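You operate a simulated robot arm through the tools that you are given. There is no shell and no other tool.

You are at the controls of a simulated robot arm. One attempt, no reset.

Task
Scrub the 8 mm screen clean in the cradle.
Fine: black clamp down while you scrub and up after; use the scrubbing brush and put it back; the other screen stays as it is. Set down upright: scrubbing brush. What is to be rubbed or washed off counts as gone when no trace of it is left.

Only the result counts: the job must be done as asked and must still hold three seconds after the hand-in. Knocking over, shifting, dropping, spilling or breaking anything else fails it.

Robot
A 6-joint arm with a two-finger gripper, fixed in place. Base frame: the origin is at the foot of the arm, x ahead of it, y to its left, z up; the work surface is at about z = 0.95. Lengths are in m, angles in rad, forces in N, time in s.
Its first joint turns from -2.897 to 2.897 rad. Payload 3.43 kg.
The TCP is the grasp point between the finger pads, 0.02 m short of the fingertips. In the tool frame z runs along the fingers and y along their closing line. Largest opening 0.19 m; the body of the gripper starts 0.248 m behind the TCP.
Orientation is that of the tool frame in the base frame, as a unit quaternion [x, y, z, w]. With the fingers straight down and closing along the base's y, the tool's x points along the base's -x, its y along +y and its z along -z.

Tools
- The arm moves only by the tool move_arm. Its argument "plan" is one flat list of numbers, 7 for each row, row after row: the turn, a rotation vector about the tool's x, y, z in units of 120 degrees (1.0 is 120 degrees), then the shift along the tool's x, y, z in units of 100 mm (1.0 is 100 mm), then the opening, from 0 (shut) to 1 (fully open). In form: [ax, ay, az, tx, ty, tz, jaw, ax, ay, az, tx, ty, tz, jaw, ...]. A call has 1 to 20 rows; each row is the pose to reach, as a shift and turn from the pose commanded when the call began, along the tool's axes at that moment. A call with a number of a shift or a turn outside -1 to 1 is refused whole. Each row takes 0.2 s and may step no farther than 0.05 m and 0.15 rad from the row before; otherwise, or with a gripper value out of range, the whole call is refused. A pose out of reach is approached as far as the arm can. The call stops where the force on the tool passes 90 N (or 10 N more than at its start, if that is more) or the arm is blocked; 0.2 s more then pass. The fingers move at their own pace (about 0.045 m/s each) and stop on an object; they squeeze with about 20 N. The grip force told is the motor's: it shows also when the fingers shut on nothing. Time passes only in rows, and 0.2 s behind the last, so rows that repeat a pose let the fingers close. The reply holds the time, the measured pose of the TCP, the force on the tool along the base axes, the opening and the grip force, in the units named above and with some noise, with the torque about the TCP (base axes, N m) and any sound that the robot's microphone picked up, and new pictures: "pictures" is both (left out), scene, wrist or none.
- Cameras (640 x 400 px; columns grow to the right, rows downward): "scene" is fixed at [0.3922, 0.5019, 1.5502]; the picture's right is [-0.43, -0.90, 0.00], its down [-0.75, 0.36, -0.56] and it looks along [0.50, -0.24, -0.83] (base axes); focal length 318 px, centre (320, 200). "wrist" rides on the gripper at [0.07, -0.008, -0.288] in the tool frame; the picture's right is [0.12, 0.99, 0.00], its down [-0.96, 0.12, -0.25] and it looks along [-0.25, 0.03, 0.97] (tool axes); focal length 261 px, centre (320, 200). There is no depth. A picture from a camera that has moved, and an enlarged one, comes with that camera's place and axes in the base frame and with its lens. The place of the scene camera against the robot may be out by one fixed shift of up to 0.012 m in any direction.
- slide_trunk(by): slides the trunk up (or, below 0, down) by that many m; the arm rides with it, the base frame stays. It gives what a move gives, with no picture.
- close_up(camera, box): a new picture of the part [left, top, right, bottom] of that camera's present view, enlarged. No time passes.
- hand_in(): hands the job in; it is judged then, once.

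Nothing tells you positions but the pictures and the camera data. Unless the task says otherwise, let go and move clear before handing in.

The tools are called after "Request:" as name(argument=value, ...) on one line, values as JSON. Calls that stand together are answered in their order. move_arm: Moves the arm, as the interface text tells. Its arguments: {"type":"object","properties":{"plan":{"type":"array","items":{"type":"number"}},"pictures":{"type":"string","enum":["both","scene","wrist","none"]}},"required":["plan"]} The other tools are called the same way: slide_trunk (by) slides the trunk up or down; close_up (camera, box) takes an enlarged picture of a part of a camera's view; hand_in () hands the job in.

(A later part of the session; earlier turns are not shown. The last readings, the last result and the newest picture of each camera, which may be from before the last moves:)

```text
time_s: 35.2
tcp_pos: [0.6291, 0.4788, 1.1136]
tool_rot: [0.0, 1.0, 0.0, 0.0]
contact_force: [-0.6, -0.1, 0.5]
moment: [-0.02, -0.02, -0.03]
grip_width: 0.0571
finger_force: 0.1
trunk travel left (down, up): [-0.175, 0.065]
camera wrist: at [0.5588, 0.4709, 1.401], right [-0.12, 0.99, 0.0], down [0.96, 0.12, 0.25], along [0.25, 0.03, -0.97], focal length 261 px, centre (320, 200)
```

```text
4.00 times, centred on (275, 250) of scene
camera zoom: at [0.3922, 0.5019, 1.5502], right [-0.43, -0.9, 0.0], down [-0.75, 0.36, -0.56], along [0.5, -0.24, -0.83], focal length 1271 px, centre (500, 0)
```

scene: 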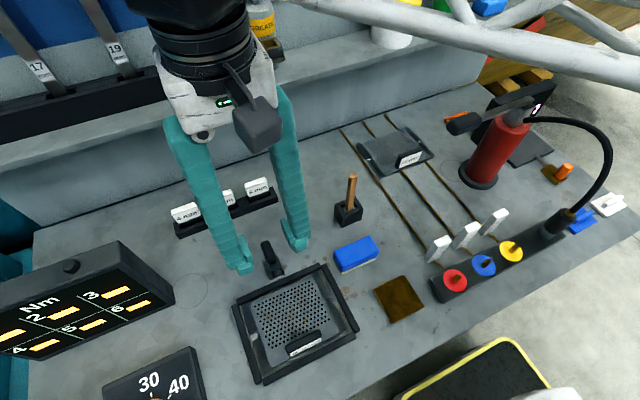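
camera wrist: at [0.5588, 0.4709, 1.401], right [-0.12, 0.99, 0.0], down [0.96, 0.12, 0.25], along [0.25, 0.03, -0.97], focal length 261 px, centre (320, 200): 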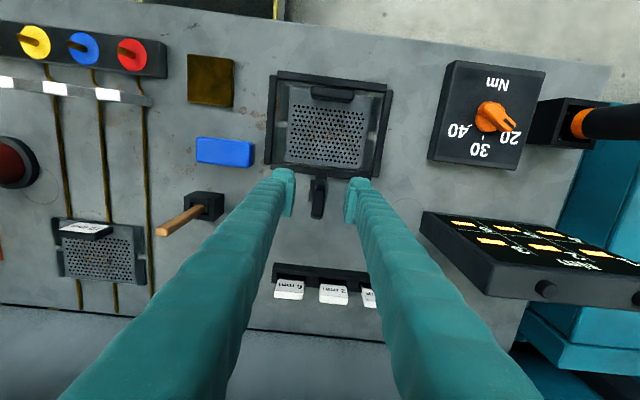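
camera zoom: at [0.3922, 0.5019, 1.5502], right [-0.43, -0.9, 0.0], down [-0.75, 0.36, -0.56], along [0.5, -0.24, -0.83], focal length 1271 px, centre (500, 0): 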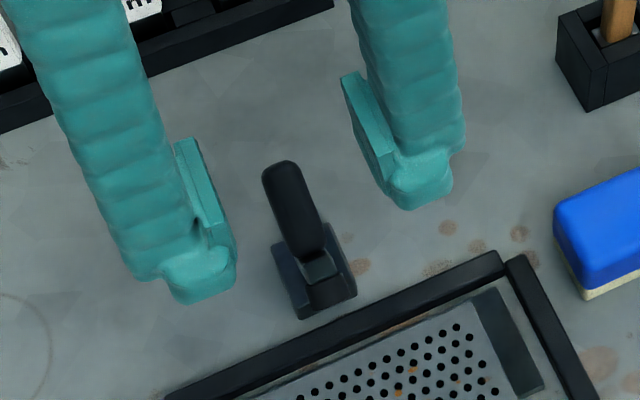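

The clamp stays at about 33° on its own. I close the fingers, move to the +x side of the handle and lower the tips beside it.

Request:
move_arm(plan=[0, 0, 0, -0.3, 0.01, 0, 0.1, 0, 0, 0, -0.6, 0.02, 0, 0, 0, 0, 0, -0.93, 0.02, 0, 0, 0, 0, 0, -0.93, 0.02, 0.3, 0, 0, 0, 0, -0.93, 0.02, 0.6, 0, 0, 0, 0, -0.93, 0.02, 0.85, 0, 0, 0, 0, -0.93, 0.02, 0.96, 0, 0, 0, 0, -0.93, 0.02, 0.96, 0], pictures="wrist")

Request:
close_up(camera="wrist", box=[270, 110, 380, 240])

Request:
close_up(camera="scene", box=[220, 200, 330, 300])

```text
time_s: 37.0
tcp_pos: [0.7229, 0.4816, 1.0184]
tool_rot: [0.0, 1.0, -0.001, 0.0]
contact_force: [0.7, 0.9, 0.4]
moment: [-0.01, 0.0, 0.02]
grip_width: 0.0
finger_force: 19.7
trunk travel left (down, up): [-0.175, 0.065]
camera wrist: at [0.6529, 0.4736, 1.3064], right [-0.12, 0.99, 0.0], down [0.96, 0.12, 0.25], along [0.25, 0.03, -0.97], focal length 261 px, centre (320, 200)
```

wrist: 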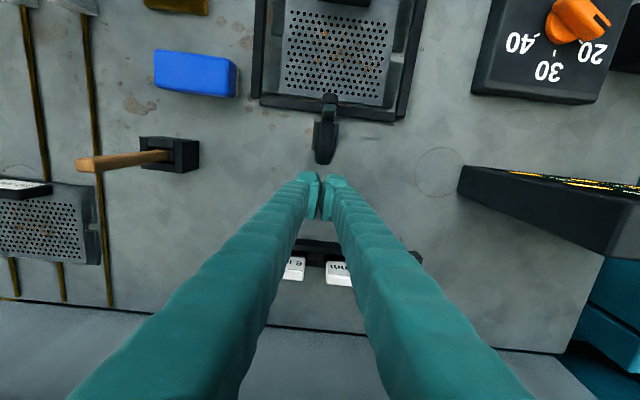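

```text
3.08 times, centred on (325, 175) of wrist
camera zoom: at [0.6529, 0.4736, 1.3064], right [-0.12, 0.99, 0.0], down [0.96, 0.12, 0.25], along [0.25, 0.03, -0.97], focal length 802 px, centre (305, 277)
```

zoom: 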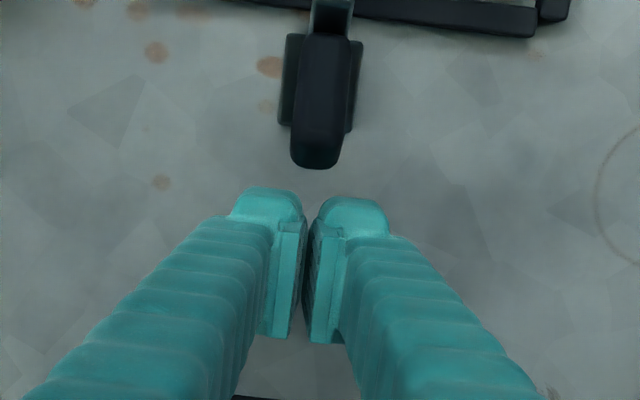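

```text
4.00 times, centred on (275, 250) of scene
camera zoom: at [0.3922, 0.5019, 1.5502], right [-0.43, -0.9, 0.0], down [-0.75, 0.36, -0.56], along [0.5, -0.24, -0.83], focal length 1271 px, centre (500, 0)
```

zoom: 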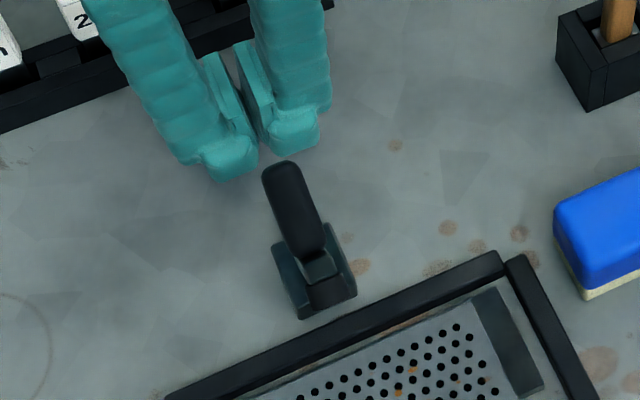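

Aligned with the handle (y ≈ 0.481). Now pushing the handle toward −x.

Request:
move_arm(plan=[0, 0, 0, 0.1, 0, 0, 0, 0, 0, 0, 0.2, 0, 0, 0, 0, 0, 0, 0.28, 0, 0, 0, 0, 0, 0, 0.36, 0, 0, 0, 0, 0, 0, 0.44, 0, 0, 0, 0, 0, 0, 0.5, 0, 0, 0, 0, 0, 0, 0.5, 0, 0, 0], pictures="wrist")

Request:
close_up(camera="wrist", box=[270, 110, 380, 240])

Request:
close_up(camera="scene", box=[220, 200, 330, 300])

```text
time_s: 38.6
tcp_pos: [0.6711, 0.4808, 1.0175]
tool_rot: [0.0, 1.0, 0.0, 0.0]
contact_force: [-0.6, -0.1, -0.8]
moment: [-0.03, 0.0, 0.02]
grip_width: 0.0
finger_force: 34.1
trunk travel left (down, up): [-0.175, 0.065]
camera wrist: at [0.6012, 0.4726, 1.3062], right [-0.12, 0.99, 0.0], down [0.96, 0.12, 0.25], along [0.25, 0.03, -0.97], focal length 261 px, centre (320, 200)
```

wrist: 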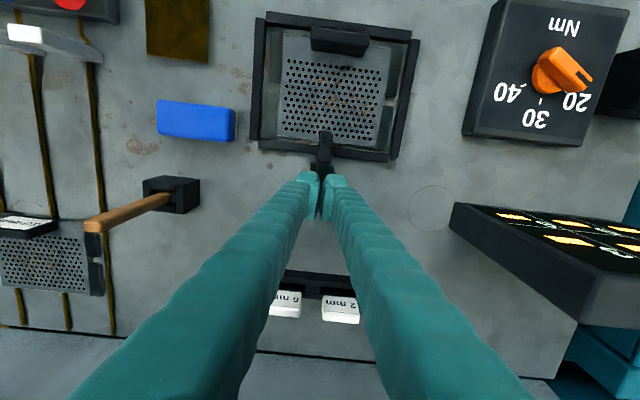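

```text
3.08 times, centred on (325, 175) of wrist
camera zoom: at [0.6012, 0.4726, 1.3062], right [-0.12, 0.99, 0.0], down [0.96, 0.12, 0.25], along [0.25, 0.03, -0.97], focal length 802 px, centre (305, 277)
```

zoom: 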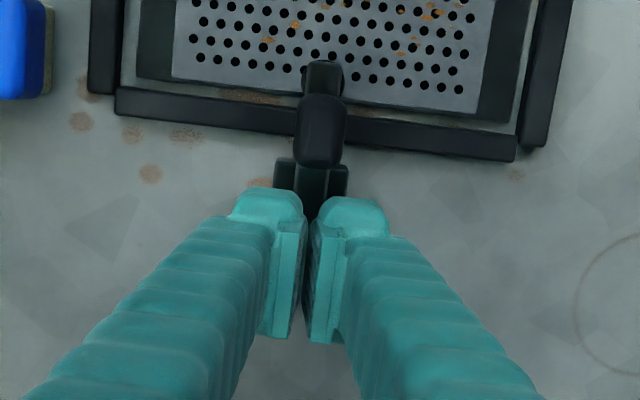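

```text
4.00 times, centred on (275, 250) of scene
camera zoom: at [0.3922, 0.5019, 1.5502], right [-0.43, -0.9, 0.0], down [-0.75, 0.36, -0.56], along [0.5, -0.24, -0.83], focal length 1271 px, centre (500, 0)
```

zoom: 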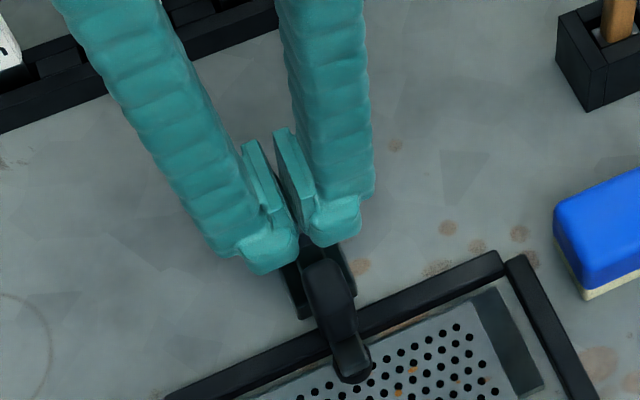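

The clamp swung over on its own and its arm now lies across the bar onto the screen's edge. I lift away to look at it closely.

Request:
move_arm(plan=[0, 0, 0, -0.2, 0, -0.1, 0, 0, 0, 0, -0.3, 0, -0.4, 0, 0, 0, 0, -0.3, 0, -0.8, 0.05, 0, 0, 0, -0.3, 0, -1.0, 0.1, 0, 0, 0, -0.3, 0, -1.0, 0.15], pictures="both")

Request:
close_up(camera="wrist", box=[270, 50, 400, 180])

Request:
close_up(camera="scene", box=[230, 230, 370, 390])

Request:
close_up(camera="scene", box=[270, 250, 330, 300])

```text
time_s: 39.8
tcp_pos: [0.7003, 0.4809, 1.1179]
tool_rot: [0.0, 1.0, 0.0, 0.0]
contact_force: [-0.2, 0.0, 1.1]
moment: [-0.01, -0.01, -0.01]
grip_width: 0.0281
finger_force: 0.1
trunk travel left (down, up): [-0.175, 0.065]
camera wrist: at [0.6303, 0.4734, 1.406], right [-0.12, 0.99, 0.0], down [0.96, 0.12, 0.25], along [0.25, 0.03, -0.97], focal length 261 px, centre (320, 200)
```

scene: 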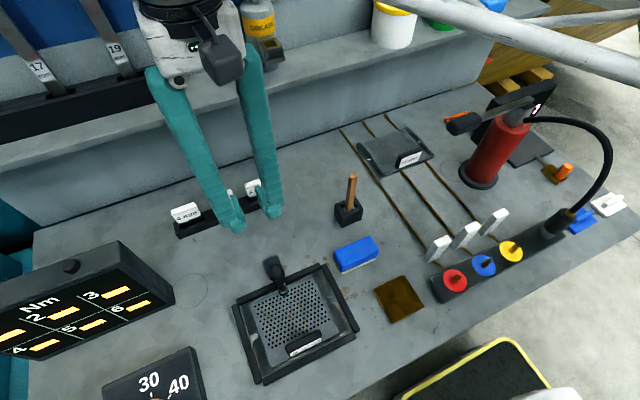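
wrist: 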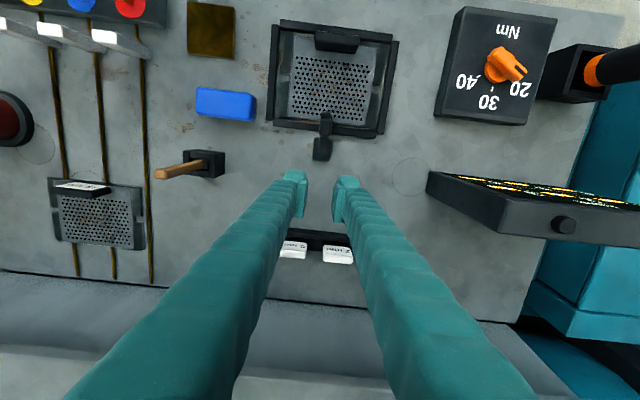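

```text
3.08 times, centred on (335, 115) of wrist
camera zoom: at [0.6303, 0.4734, 1.406], right [-0.12, 0.99, 0.0], down [0.96, 0.12, 0.25], along [0.25, 0.03, -0.97], focal length 802 px, centre (274, 462)
```

zoom: 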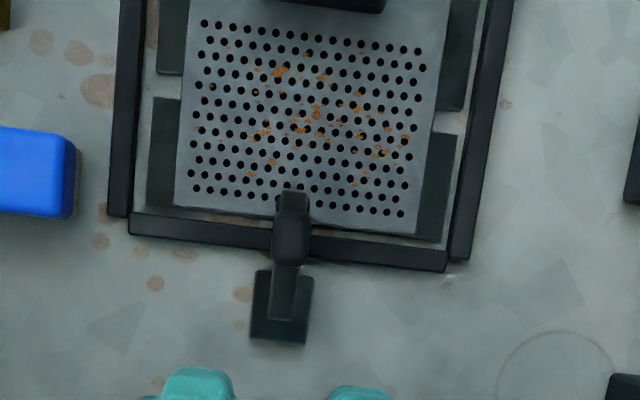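

```text
2.50 times, centred on (300, 310) of scene
camera zoom: at [0.3922, 0.5019, 1.5502], right [-0.43, -0.9, 0.0], down [-0.75, 0.36, -0.56], along [0.5, -0.24, -0.83], focal length 794 px, centre (370, -75)
```

zoom: 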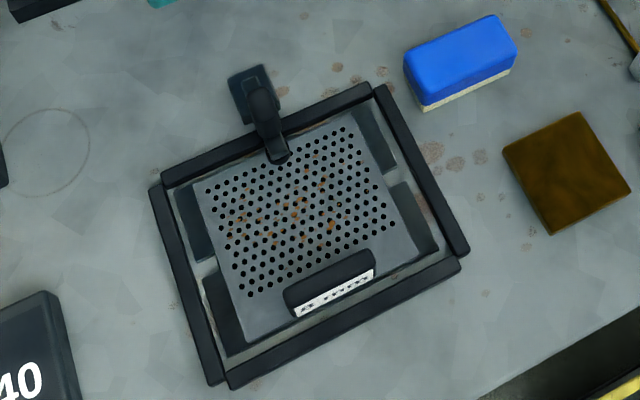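

```text
8.00 times, centred on (300, 275) of scene
camera zoom: at [0.3922, 0.5019, 1.5502], right [-0.43, -0.9, 0.0], down [-0.75, 0.36, -0.56], along [0.5, -0.24, -0.83], focal length 2542 px, centre (480, -400)
```

zoom: 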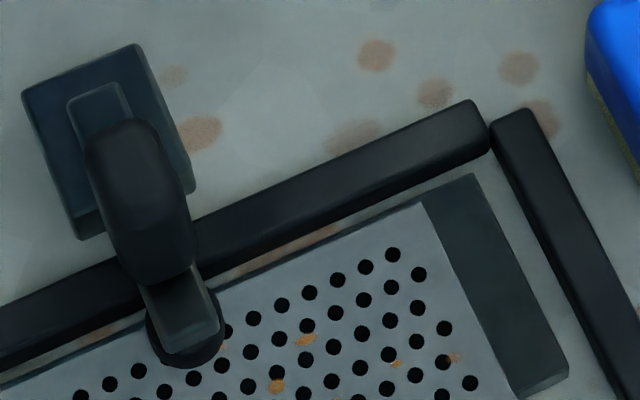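

The clamp is down with its pad on the screen's edge and the handle upright. Next, the brush: I move over to the holder at about (0.700, 0.290), above the 1.09 m handle top.

Request:
move_arm(plan=[0, 0, 0, 0, -0.2, -0.12, 0.27, 0, 0, 0, 0, -0.45, -0.25, 0.27, 0, 0, 0, 0, -0.7, -0.25, 0.27, 0, 0, 0, 0, -0.95, -0.25, 0.27, 0, 0, 0, 0, -0.95, -0.25, 0.27], pictures="none")

Request:
move_arm(plan=[0, 0, 0, 0.01, -0.3, 0, 0.27, 0, 0, 0, 0.02, -0.6, 0, 0.27, 0, 0, 0, 0.02, -0.85, 0, 0.27, 0, 0, 0, 0.02, -0.955, 0, 0.27, 0, 0, 0, 0.02, -0.955, 0, 0.27], pictures="both")

Request:
close_up(camera="wrist", box=[260, 120, 380, 240])

Request:
close_up(camera="wrist", box=[360, 0, 480, 130])

```text
time_s: 41.0
tcp_pos: [0.7011, 0.3845, 1.1426]
tool_rot: [0.0, 1.0, 0.0, 0.0]
contact_force: [0.8, 0.7, -0.5]
moment: [-0.01, -0.02, 0.0]
grip_width: 0.0516
finger_force: 0.1
trunk travel left (down, up): [-0.175, 0.065]
```

```text
time_s: 42.2
tcp_pos: [0.6985, 0.2882, 1.1444]
tool_rot: [0.0, 1.0, 0.0, 0.001]
contact_force: [-0.3, 0.2, 0.0]
moment: [0.03, -0.03, 0.0]
grip_width: 0.0513
finger_force: 0.0
trunk travel left (down, up): [-0.175, 0.065]
camera wrist: at [0.6284, 0.2799, 1.4325], right [-0.12, 0.99, 0.0], down [0.96, 0.12, 0.25], along [0.25, 0.03, -0.97], focal length 261 px, centre (320, 200)
```

scene: 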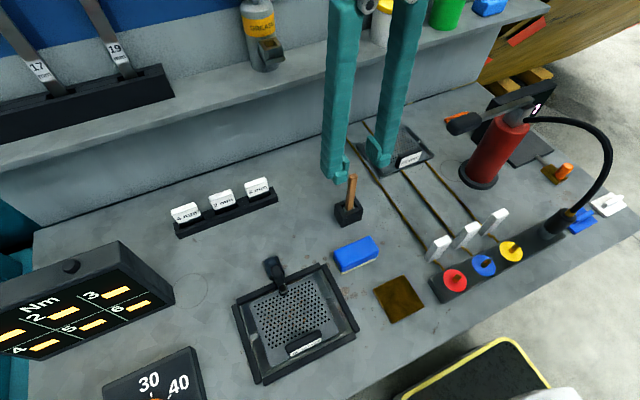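
wrist: 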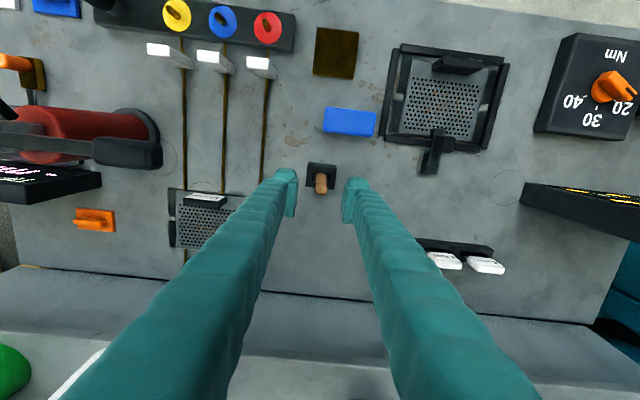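

```text
3.33 times, centred on (320, 180) of wrist
camera zoom: at [0.6284, 0.2799, 1.4325], right [-0.12, 0.99, 0.0], down [0.96, 0.12, 0.25], along [0.25, 0.03, -0.97], focal length 869 px, centre (320, 267)
```

zoom: 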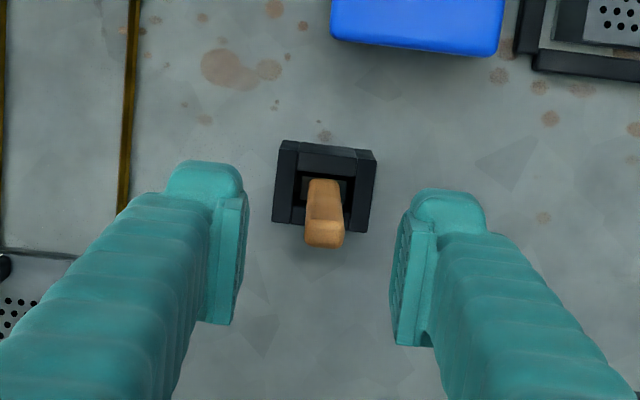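

```text
3.08 times, centred on (420, 65) of wrist
camera zoom: at [0.6284, 0.2799, 1.4325], right [-0.12, 0.99, 0.0], down [0.96, 0.12, 0.25], along [0.25, 0.03, -0.97], focal length 802 px, centre (12, 615)
```

zoom: 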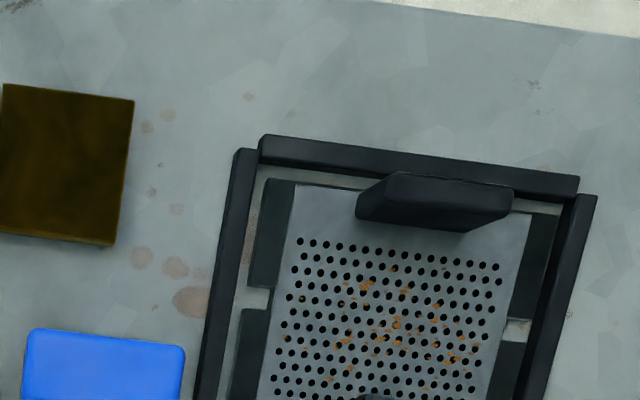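

The handle top is at about (0.700, 0.2905, 1.10). I descend with the pads around its middle and grip it.

Request:
move_arm(plan=[0, 0, 0, 0, 0.02, 0.3, 0.27, 0, 0, 0, 0, 0.02, 0.6, 0.27, 0, 0, 0, 0, 0.02, 0.85, 0.27, 0, 0, 0, 0, 0.02, 0.93, 0.27, 0, 0, 0, 0, 0.02, 0.93, 0.15, 0, 0, 0, 0, 0.02, 0.93, 0.1, 0, 0, 0, 0, 0.02, 0.93, 0, 0, 0, 0, 0, 0.02, 0.93, 0, 0, 0, 0, 0, 0.02, 0.93, 0], pictures="wrist")

Request:
close_up(camera="wrist", box=[260, 120, 380, 240])

Request:
close_up(camera="scene", box=[310, 140, 400, 235])

```text
time_s: 44.2
tcp_pos: [0.7009, 0.2906, 1.0506]
tool_rot: [0.0, 1.0, 0.0, 0.0]
contact_force: [-0.3, -0.5, 0.5]
moment: [0.0, -0.04, -0.01]
grip_width: 0.0145
finger_force: 20.4
trunk travel left (down, up): [-0.175, 0.065]
camera wrist: at [0.6291, 0.2823, 1.3387], right [-0.12, 0.99, 0.0], down [0.96, 0.12, 0.25], along [0.25, 0.03, -0.97], focal length 261 px, centre (320, 200)
```

wrist: 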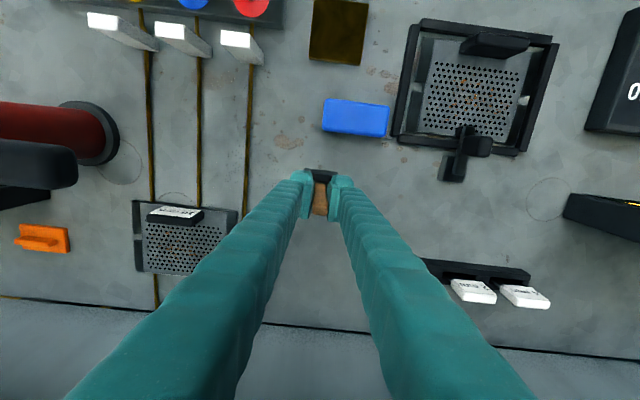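

```text
3.33 times, centred on (320, 180) of wrist
camera zoom: at [0.6291, 0.2823, 1.3387], right [-0.12, 0.99, 0.0], down [0.96, 0.12, 0.25], along [0.25, 0.03, -0.97], focal length 869 px, centre (320, 267)
```

zoom: 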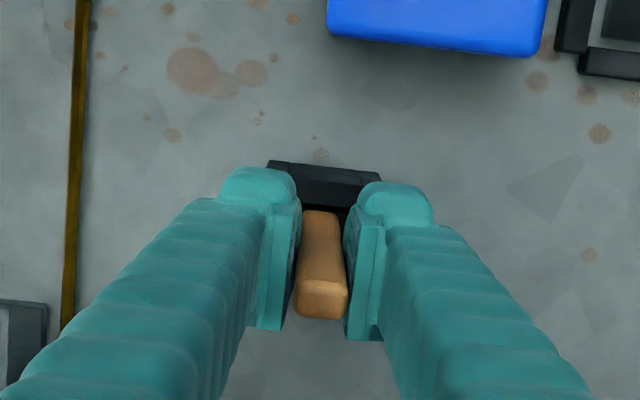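

```text
4.21 times, centred on (355, 188) of scene
camera zoom: at [0.3922, 0.5019, 1.5502], right [-0.43, -0.9, 0.0], down [-0.75, 0.36, -0.56], along [0.5, -0.24, -0.83], focal length 1338 px, centre (173, 253)
```

zoom: 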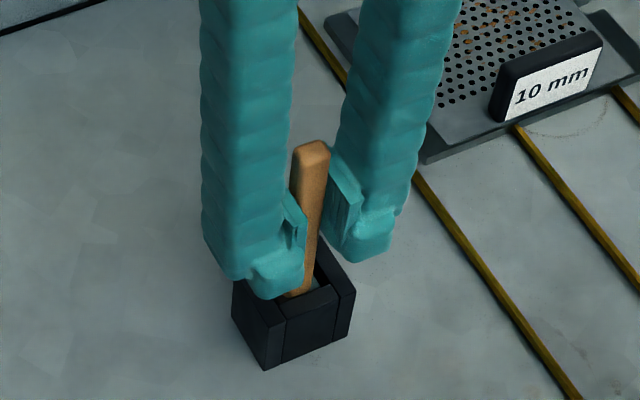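

Gripped at 14.5 mm. Lifting straight up out of the holder to see the head.

Request:
move_arm(plan=[0, 0, 0, 0, 0, -0.15, 0, 0, 0, 0, 0, 0, -0.35, 0, 0, 0, 0, 0, 0, -0.6, 0, 0, 0, 0, 0, 0, -0.85, 0, 0, 0, 0, 0, 0, -1.0, 0, 0, 0, 0, 0, 0, -1.0, 0], pictures="both")

Request:
close_up(camera="scene", box=[310, 110, 400, 235])

Request:
close_up(camera="wrist", box=[270, 130, 370, 230])

```text
time_s: 45.6
tcp_pos: [0.699, 0.2918, 1.1507]
tool_rot: [0.0, 1.0, 0.001, 0.001]
contact_force: [-0.5, 0.8, -0.3]
moment: [-0.03, -0.01, -0.01]
grip_width: 0.0148
finger_force: 20.1
trunk travel left (down, up): [-0.175, 0.065]
camera wrist: at [0.6291, 0.2841, 1.4391], right [-0.12, 0.99, 0.0], down [0.96, 0.12, 0.25], along [0.25, 0.03, -0.97], focal length 261 px, centre (320, 200)
```

scene: 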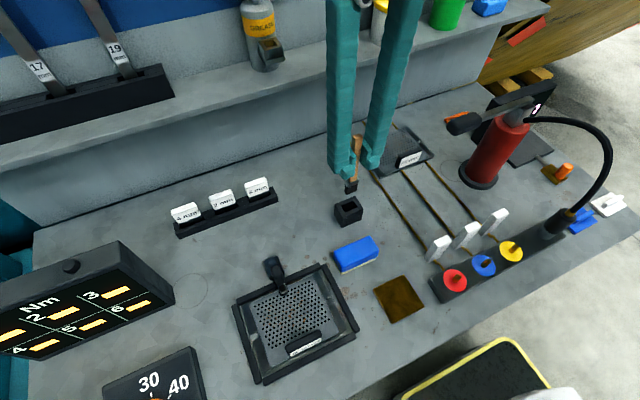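
wrist: 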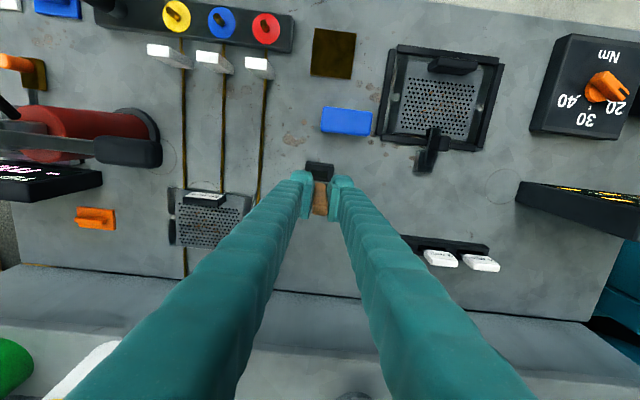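

```text
3.20 times, centred on (355, 172) of scene
camera zoom: at [0.3922, 0.5019, 1.5502], right [-0.43, -0.9, 0.0], down [-0.75, 0.36, -0.56], along [0.5, -0.24, -0.83], focal length 1017 px, centre (208, 288)
```

zoom: 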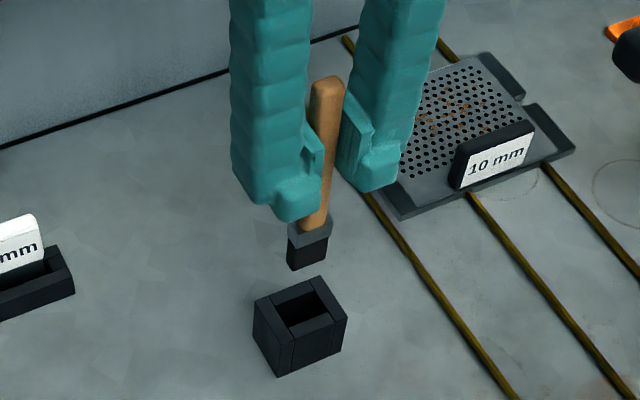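

```text
4.00 times, centred on (320, 180) of wrist
camera zoom: at [0.6291, 0.2841, 1.4391], right [-0.12, 0.99, 0.0], down [0.96, 0.12, 0.25], along [0.25, 0.03, -0.97], focal length 1043 px, centre (320, 280)
```

zoom: 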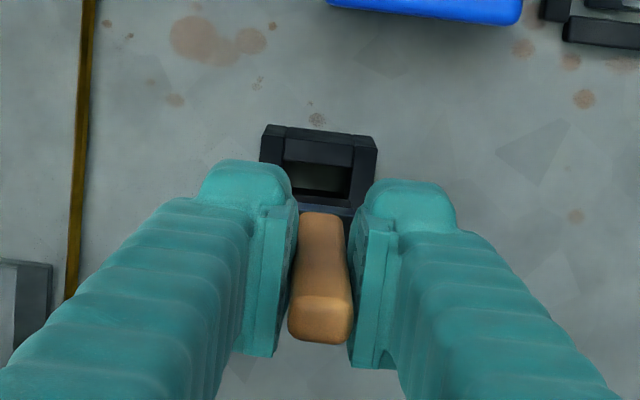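

It is indeed a brush: wooden handle, grey ferrule, black bristles. A tighter zoom gives me the head's size.

Request:
close_up(camera="scene", box=[330, 165, 380, 200])

Request:
close_up(camera="wrist", box=[385, 40, 515, 150])

Request:
close_up(camera="scene", box=[250, 275, 345, 365])

```text
11.43 times, centred on (355, 182) of scene
camera zoom: at [0.3922, 0.5019, 1.5502], right [-0.43, -0.9, 0.0], down [-0.75, 0.36, -0.56], along [0.5, -0.24, -0.83], focal length 3632 px, centre (-80, 400)
```

zoom: 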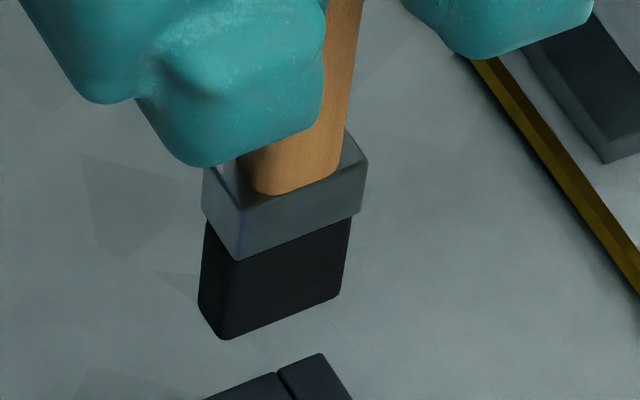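

```text
3.64 times, centred on (450, 95) of wrist
camera zoom: at [0.6291, 0.2841, 1.4391], right [-0.12, 0.99, 0.0], down [0.96, 0.12, 0.25], along [0.25, 0.03, -0.97], focal length 948 px, centre (-153, 582)
```

zoom: 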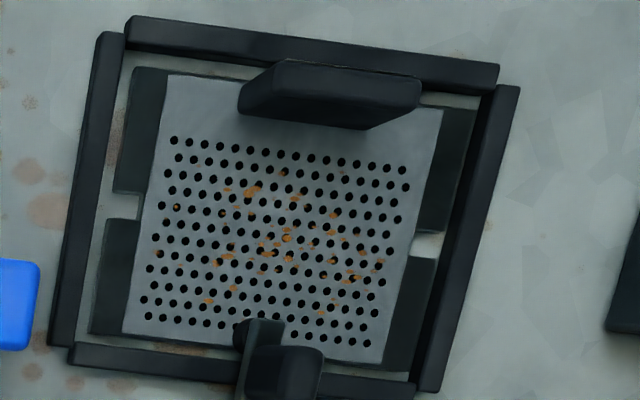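

```text
4.44 times, centred on (298, 320) of scene
camera zoom: at [0.3922, 0.5019, 1.5502], right [-0.43, -0.9, 0.0], down [-0.75, 0.36, -0.56], along [0.5, -0.24, -0.83], focal length 1412 px, centre (420, -333)
```

zoom: 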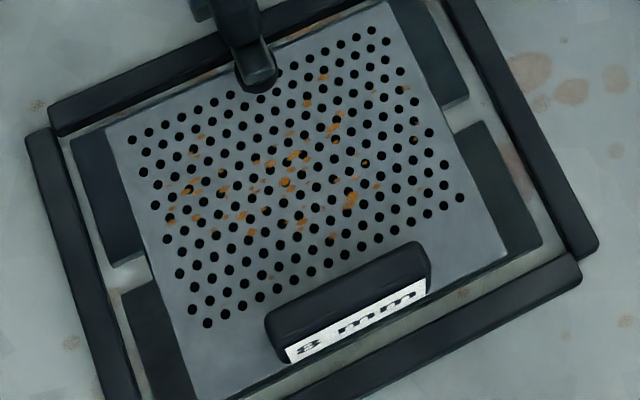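

Brush head is about 23 mm (y) × 12 mm (x), its bottom about 95 mm below the TCP. The dirt spans roughly x 0.524–0.592, y 0.430–0.537 on the screen. I carry the brush to above the first corner of that area.

Request:
move_arm(plan=[0, 0, 0, 0.25, 0.2, 0, 0, 0, 0, 0, 0.5, 0.4, 0, 0, 0, 0, 0, 0.75, 0.6, 0, 0, 0, 0, 0, 0.9, 0.75, 0, 0, 0, 0, 0, 0.9, 0.75, 0, 0], pictures="none")

Request:
move_arm(plan=[0, 0, 0, 0.25, 0.2, 0, 0, 0, 0, 0, 0.5, 0.4, 0, 0, 0, 0, 0, 0.75, 0.6, 0, 0, 0, 0, 0, 0.88, 0.7, 0, 0, 0, 0, 0, 0.88, 0.7, 0.3, 0, 0, 0, 0, 0.88, 0.7, 0.6, 0, 0, 0, 0, 0.88, 0.7, 0.7, 0, 0, 0, 0, 0.88, 0.7, 0.7, 0], pictures="both")

Request:
close_up(camera="scene", box=[230, 240, 370, 390])

Request:
close_up(camera="wrist", box=[240, 80, 420, 230])

```text
time_s: 46.8
tcp_pos: [0.6091, 0.3663, 1.1507]
tool_rot: [0.0, 1.0, 0.0, 0.001]
contact_force: [-0.4, -0.6, -0.7]
moment: [0.01, -0.02, -0.02]
grip_width: 0.0145
finger_force: 20.0
trunk travel left (down, up): [-0.175, 0.065]
```

```text
time_s: 48.6
tcp_pos: [0.5204, 0.438, 1.0803]
tool_rot: [0.0, 1.0, -0.001, 0.0]
contact_force: [1.3, -1.1, -0.7]
moment: [-0.02, 0.0, -0.01]
grip_width: 0.0146
finger_force: 20.3
trunk travel left (down, up): [-0.175, 0.065]
camera wrist: at [0.451, 0.4294, 1.3682], right [-0.12, 0.99, 0.0], down [0.96, 0.12, 0.25], along [0.25, 0.03, -0.97], focal length 261 px, centre (320, 200)
```

scene: 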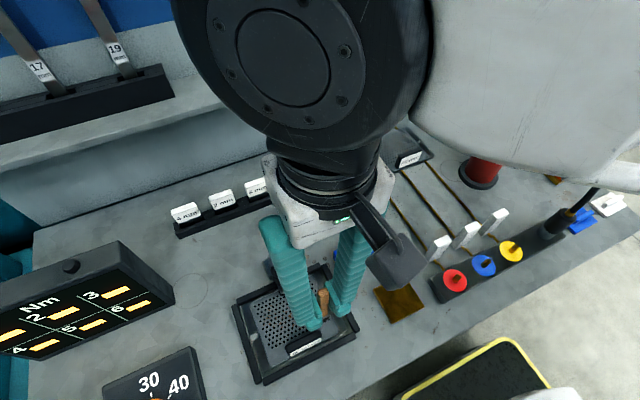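
wrist: 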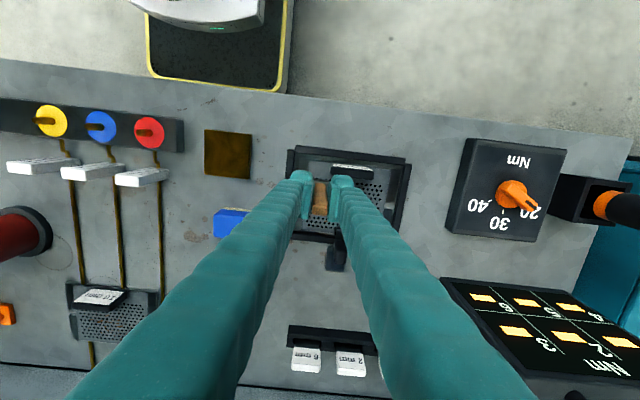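

```text
2.67 times, centred on (300, 315) of scene
camera zoom: at [0.3922, 0.5019, 1.5502], right [-0.43, -0.9, 0.0], down [-0.75, 0.36, -0.56], along [0.5, -0.24, -0.83], focal length 847 px, centre (373, -107)
```

zoom: 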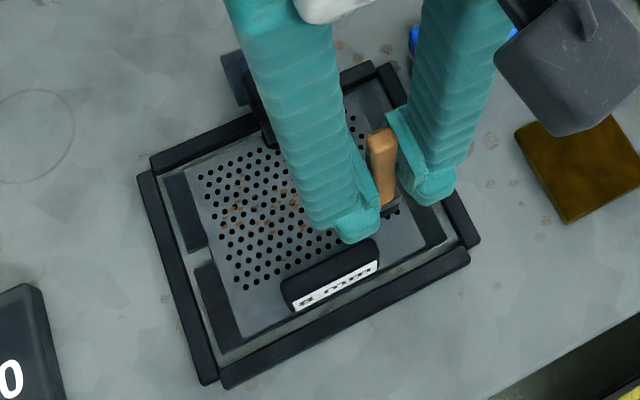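

```text
2.67 times, centred on (330, 155) of wrist
camera zoom: at [0.451, 0.4294, 1.3682], right [-0.12, 0.99, 0.0], down [0.96, 0.12, 0.25], along [0.25, 0.03, -0.97], focal length 695 px, centre (293, 320)
```

zoom: 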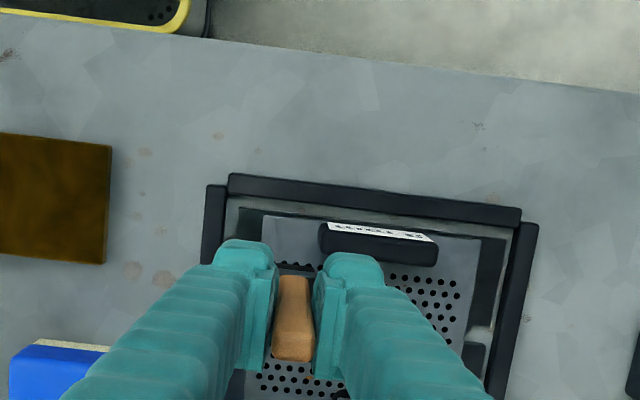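

The brush hovers over the −y/−x corner of the dirty area. I lower it in small steps watching for contact force.

Request:
move_arm(plan=[0, 0, 0, 0, 0, 0.1, 0, 0, 0, 0, 0, 0, 0.18, 0, 0, 0, 0, 0, 0, 0.18, 0], pictures="none")

Request:
move_arm(plan=[0, 0, 0, 0, 0, 0.02, 0, 0, 0, 0, 0, 0, 0.02, 0], pictures="none")

Request:
move_arm(plan=[0, 0, 0, 0, 0, 0.02, 0, 0, 0, 0, 0, 0, 0.02, 0], pictures="none")

```text
time_s: 49.4
tcp_pos: [0.5213, 0.4378, 1.0621]
tool_rot: [0.0, 1.0, 0.0, 0.0]
contact_force: [0.3, 0.0, -0.6]
moment: [-0.02, 0.0, -0.03]
grip_width: 0.0144
finger_force: 19.6
trunk travel left (down, up): [-0.175, 0.065]
```

```text
time_s: 50.0
tcp_pos: [0.5208, 0.4374, 1.0602]
tool_rot: [0.0, 1.0, 0.001, 0.001]
contact_force: [-0.4, 0.4, -0.9]
moment: [0.03, -0.03, 0.0]
grip_width: 0.0145
finger_force: 19.9
trunk travel left (down, up): [-0.175, 0.065]
```

```text
time_s: 50.6
tcp_pos: [0.5209, 0.4381, 1.0584]
tool_rot: [0.0, 1.0, 0.0, 0.0]
contact_force: [0.4, 0.4, -0.8]
moment: [-0.01, -0.02, 0.04]
grip_width: 0.0146
finger_force: 20.3
trunk travel left (down, up): [-0.175, 0.065]
```

Still no contact at TCP z ≈ 1.058; continuing down in 2 mm steps.

Request:
move_arm(plan=[0, 0, 0, 0, 0, 0.02, 0, 0, 0, 0, 0, 0, 0.02, 0], pictures="none")

Request:
move_arm(plan=[0, 0, 0, 0, 0, 0.02, 0, 0, 0, 0, 0, 0, 0.02, 0], pictures="none")

Request:
move_arm(plan=[0, 0, 0, 0, 0, 0.02, 0, 0, 0, 0, 0, 0, 0.02, 0], pictures="both")

Request:
close_up(camera="scene", box=[290, 280, 350, 340])

```text
time_s: 51.2
tcp_pos: [0.521, 0.4372, 1.0566]
tool_rot: [0.0, 1.0, 0.0, 0.0]
contact_force: [-0.1, 1.0, 14.3]
moment: [0.03, -0.05, -0.04]
grip_width: 0.0146
finger_force: 19.8
trunk travel left (down, up): [-0.175, 0.065]
```

```text
time_s: 51.8
tcp_pos: [0.5209, 0.4369, 1.0554]
tool_rot: [0.0, 1.0, 0.0, 0.001]
contact_force: [0.7, 0.9, 14.8]
moment: [0.03, -0.03, -0.03]
grip_width: 0.0145
finger_force: 19.7
trunk travel left (down, up): [-0.175, 0.065]
```

```text
time_s: 52.4
tcp_pos: [0.5206, 0.4371, 1.0542]
tool_rot: [0.0, 1.0, -0.001, 0.0]
contact_force: [0.2, 0.9, 13.3]
moment: [0.01, 0.03, 0.0]
grip_width: 0.0146
finger_force: 20.3
trunk travel left (down, up): [-0.175, 0.065]
camera wrist: at [0.4502, 0.4293, 1.3411], right [-0.12, 0.99, 0.0], down [0.96, 0.12, 0.25], along [0.25, 0.03, -0.97], focal length 261 px, centre (320, 200)
```

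scene: 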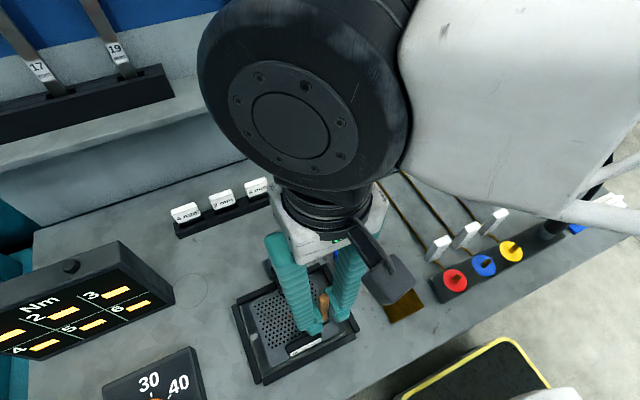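
wrist: 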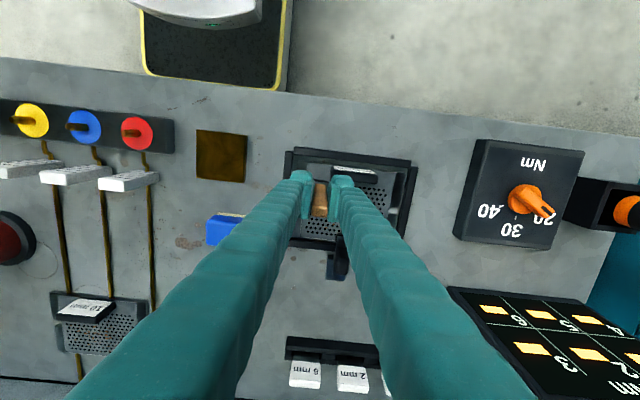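

```text
6.67 times, centred on (320, 310) of scene
camera zoom: at [0.3922, 0.5019, 1.5502], right [-0.43, -0.9, 0.0], down [-0.75, 0.36, -0.56], along [0.5, -0.24, -0.83], focal length 2119 px, centre (320, -533)
```

zoom: 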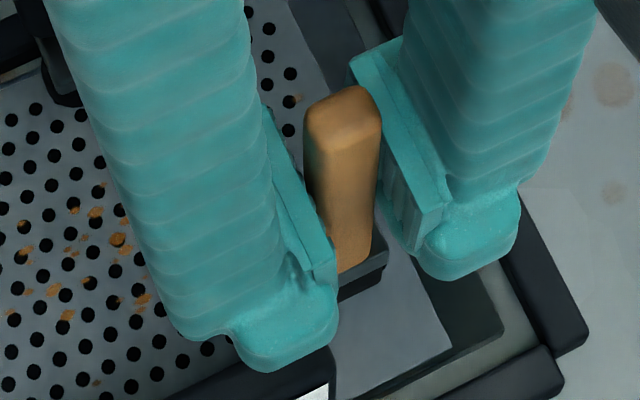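

Contact: the brush pushes back with about 14 N (it slips in the pads beyond that). I ease off slightly to get a lighter, steady scrubbing force.

Request:
move_arm(plan=[0, 0, 0, 0, 0, -0.006, 0, 0, 0, 0, 0, 0, -0.006, 0], pictures="none")

```text
time_s: 53.0
tcp_pos: [0.5208, 0.437, 1.0532]
tool_rot: [0.0, 1.0, 0.001, 0.0]
contact_force: [-2.4, 0.4, 6.3]
moment: [-0.02, 0.11, 0.0]
grip_width: 0.0144
finger_force: 20.6
trunk travel left (down, up): [-0.175, 0.065]
```

About 6 N now. First test stroke along +x and back, then I check the effect.

Request:
move_arm(plan=[0, 0, 0, -0.1, 0, 0, 0, 0, 0, 0, -0.2, 0, 0, 0, 0, 0, 0, -0.3, 0, 0, 0, 0, 0, 0, -0.4, 0, 0, 0, 0, 0, 0, -0.5, 0, 0, 0, 0, 0, 0, -0.6, 0, 0, 0, 0, 0, 0, -0.67, 0, 0, 0, 0, 0, 0, -0.67, 0, 0, 0], pictures="both")

Request:
close_up(camera="scene", box=[250, 260, 350, 360])

Request:
close_up(camera="wrist", box=[270, 110, 420, 230])

```text
time_s: 54.8
tcp_pos: [0.5888, 0.4365, 1.0537]
tool_rot: [-0.001, 1.0, -0.001, 0.0]
contact_force: [0.2, -0.1, -0.3]
moment: [-0.01, -0.03, -0.02]
grip_width: 0.0146
finger_force: 19.7
trunk travel left (down, up): [-0.175, 0.065]
camera wrist: at [0.5184, 0.4287, 1.3419], right [-0.12, 0.99, 0.0], down [0.96, 0.11, 0.25], along [0.25, 0.03, -0.97], focal length 261 px, centre (320, 200)
```

scene: 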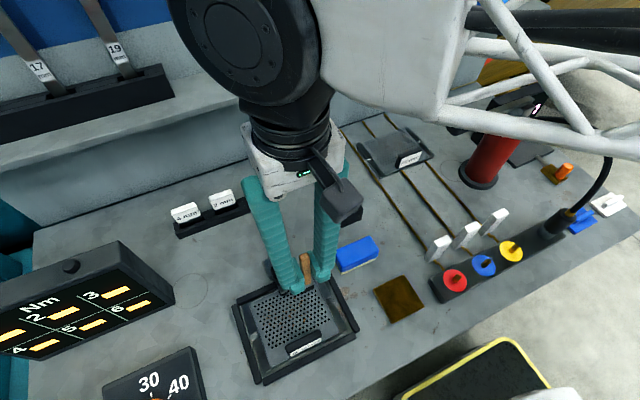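
wrist: 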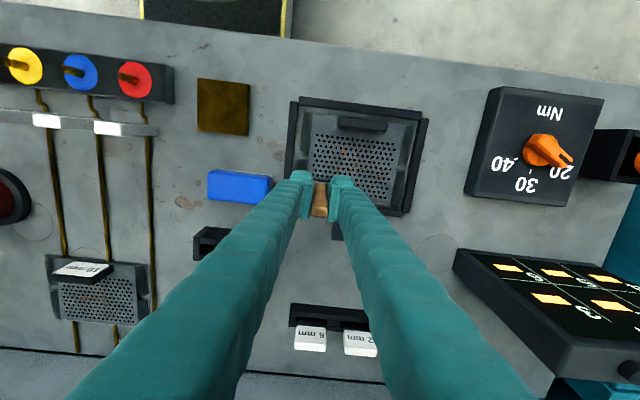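

```text
4.00 times, centred on (300, 310) of scene
camera zoom: at [0.3922, 0.5019, 1.5502], right [-0.43, -0.9, 0.0], down [-0.75, 0.36, -0.56], along [0.5, -0.24, -0.83], focal length 1271 px, centre (400, -240)
```

zoom: 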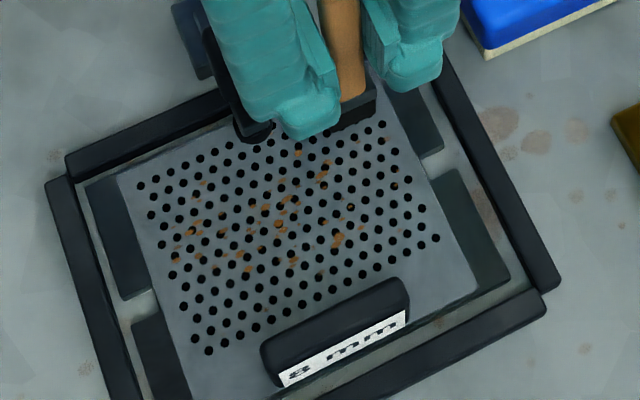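

```text
3.33 times, centred on (345, 170) of wrist
camera zoom: at [0.5184, 0.4287, 1.3419], right [-0.12, 0.99, 0.0], down [0.96, 0.11, 0.25], along [0.25, 0.03, -0.97], focal length 869 px, centre (237, 300)
```

zoom: 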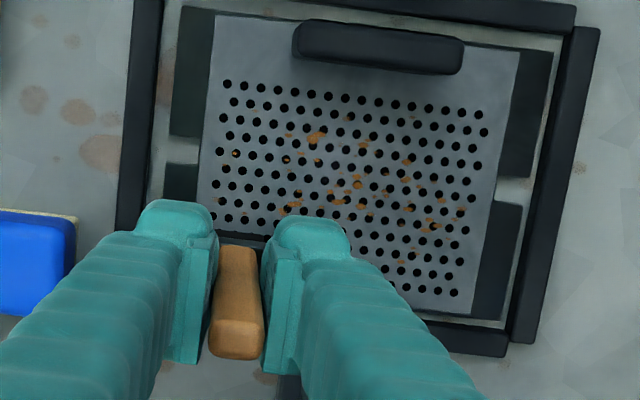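

The stroke ended without contact force, so the surface isn't perfectly level relative to my path. I lower a touch here and check the force again.

Request:
move_arm(plan=[0, 0, 0, 0, 0, 0.006, 0, 0, 0, 0, 0, 0, 0.006, 0], pictures="none")

Request:
move_arm(plan=[0, 0, 0, 0, 0, 0.006, 0, 0, 0, 0, 0, 0, 0.006, 0], pictures="none")

```text
time_s: 55.4
tcp_pos: [0.5884, 0.4364, 1.0525]
tool_rot: [0.0, 1.0, 0.0, 0.0]
contact_force: [0.7, 0.0, -0.8]
moment: [0.02, 0.0, 0.02]
grip_width: 0.0148
finger_force: 20.3
trunk travel left (down, up): [-0.175, 0.065]
```

```text
time_s: 56.0
tcp_pos: [0.588, 0.4382, 1.0526]
tool_rot: [0.0, 1.0, 0.0, 0.0]
contact_force: [0.2, 0.1, 1.1]
moment: [0.0, 0.03, 0.01]
grip_width: 0.0146
finger_force: 20.3
trunk travel left (down, up): [-0.175, 0.065]
```

Request:
move_arm(plan=[0, 0, 0, 0, 0, 0.008, 0, 0, 0, 0, 0, 0, 0.008, 0], pictures="none")

Request:
move_arm(plan=[0, 0, 0, 0, 0, 0.008, 0, 0, 0, 0, 0, 0, 0.008, 0], pictures="none")

```text
time_s: 56.6
tcp_pos: [0.5887, 0.4375, 1.0524]
tool_rot: [0.0, 1.0, 0.0, 0.001]
contact_force: [-0.4, 1.1, 12.9]
moment: [0.02, 0.09, -0.02]
grip_width: 0.0146
finger_force: 20.3
trunk travel left (down, up): [-0.175, 0.065]
```

```text
time_s: 57.2
tcp_pos: [0.5895, 0.438, 1.0515]
tool_rot: [0.001, 1.0, 0.0, 0.0]
contact_force: [-0.7, 0.7, 14.7]
moment: [0.01, 0.01, 0.02]
grip_width: 0.0148
finger_force: 19.8
trunk travel left (down, up): [-0.175, 0.065]
```

Firm contact again. Stroke back toward −x and check the force along the way.

Request:
move_arm(plan=[0, 0, 0, 0.1, 0, 0, 0, 0, 0, 0, 0.2, 0, 0, 0, 0, 0, 0, 0.3, 0, 0, 0], pictures="none")

Request:
move_arm(plan=[0, 0, 0, 0.1, 0, 0, 0, 0, 0, 0, 0.2, 0, 0, 0, 0, 0, 0, 0.3, 0, 0, 0, 0, 0, 0, 0.37, 0, 0, 0], pictures="both")

Request:
close_up(camera="scene", box=[250, 260, 350, 360])

Request:
close_up(camera="wrist", box=[270, 130, 420, 250])

```text
time_s: 58.0
tcp_pos: [0.5587, 0.4363, 1.0511]
tool_rot: [0.001, 1.0, 0.0, 0.001]
contact_force: [0.0, 0.0, -0.8]
moment: [-0.02, 0.03, 0.04]
grip_width: 0.0145
finger_force: 19.7
trunk travel left (down, up): [-0.175, 0.065]
```

```text
time_s: 59.0
tcp_pos: [0.5203, 0.4395, 1.0511]
tool_rot: [0.0, 1.0, -0.001, 0.0]
contact_force: [-0.2, -0.3, -1.3]
moment: [0.02, 0.05, 0.0]
grip_width: 0.0146
finger_force: 19.9
trunk travel left (down, up): [-0.175, 0.065]
camera wrist: at [0.4506, 0.4304, 1.3387], right [-0.12, 0.99, 0.0], down [0.96, 0.12, 0.25], along [0.25, 0.03, -0.97], focal length 261 px, centre (320, 200)
```

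scene: 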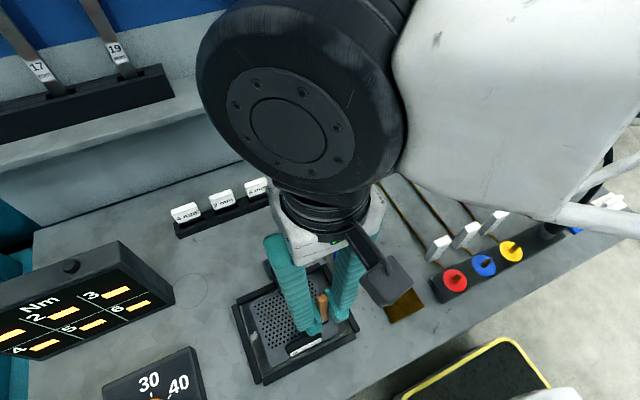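
wrist: 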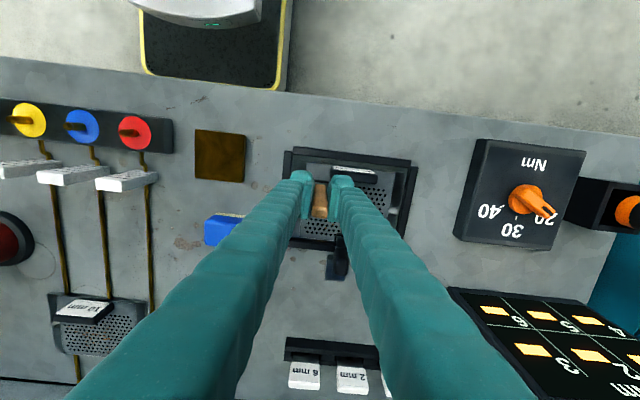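

```text
4.00 times, centred on (300, 310) of scene
camera zoom: at [0.3922, 0.5019, 1.5502], right [-0.43, -0.9, 0.0], down [-0.75, 0.36, -0.56], along [0.5, -0.24, -0.83], focal length 1271 px, centre (400, -240)
```

zoom: 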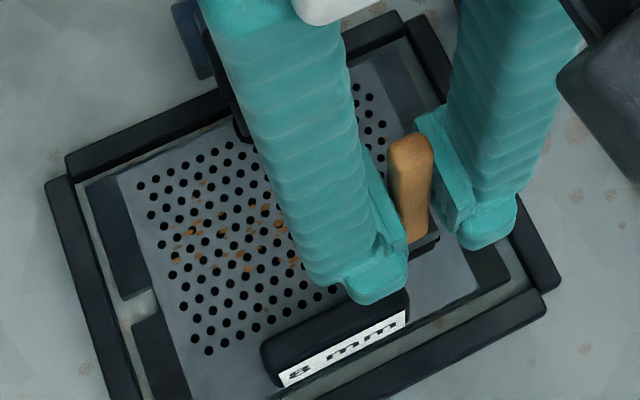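

```text
3.33 times, centred on (345, 190) of wrist
camera zoom: at [0.4506, 0.4304, 1.3387], right [-0.12, 0.99, 0.0], down [0.96, 0.12, 0.25], along [0.25, 0.03, -0.97], focal length 869 px, centre (237, 233)
```

zoom: 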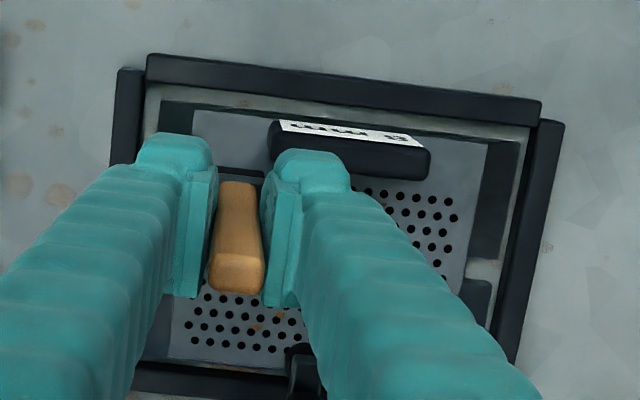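

Contact fades during x-strokes because the brush twists in the pads. Strokes along y (the closing direction) are held much better, so I'll scrub along y and lower very slightly as I go. First I re-establish contact at the −x edge of the dirty area.

Request:
move_arm(plan=[0, 0, 0, -0.02, -0.04, 0.005, 0, 0, 0, 0, -0.02, -0.08, 0.01, 0, 0, 0, 0, -0.02, -0.08, 0.015, 0], pictures="none")

Request:
move_arm(plan=[0, 0, 0, 0, 0, 0.01, 0, 0, 0, 0, 0, 0, 0.01, 0], pictures="none")

```text
time_s: 59.8
tcp_pos: [0.5236, 0.4296, 1.0504]
tool_rot: [0.0, 1.0, -0.001, 0.0]
contact_force: [-0.2, 3.0, 14.8]
moment: [0.17, 0.0, -0.01]
grip_width: 0.0148
finger_force: 19.6
trunk travel left (down, up): [-0.175, 0.065]
```

```text
time_s: 60.4
tcp_pos: [0.5228, 0.4301, 1.0489]
tool_rot: [0.0, 1.0, 0.001, 0.0]
contact_force: [0.3, 2.0, 14.9]
moment: [0.08, -0.07, 0.02]
grip_width: 0.0148
finger_force: 20.1
trunk travel left (down, up): [-0.175, 0.065]
```

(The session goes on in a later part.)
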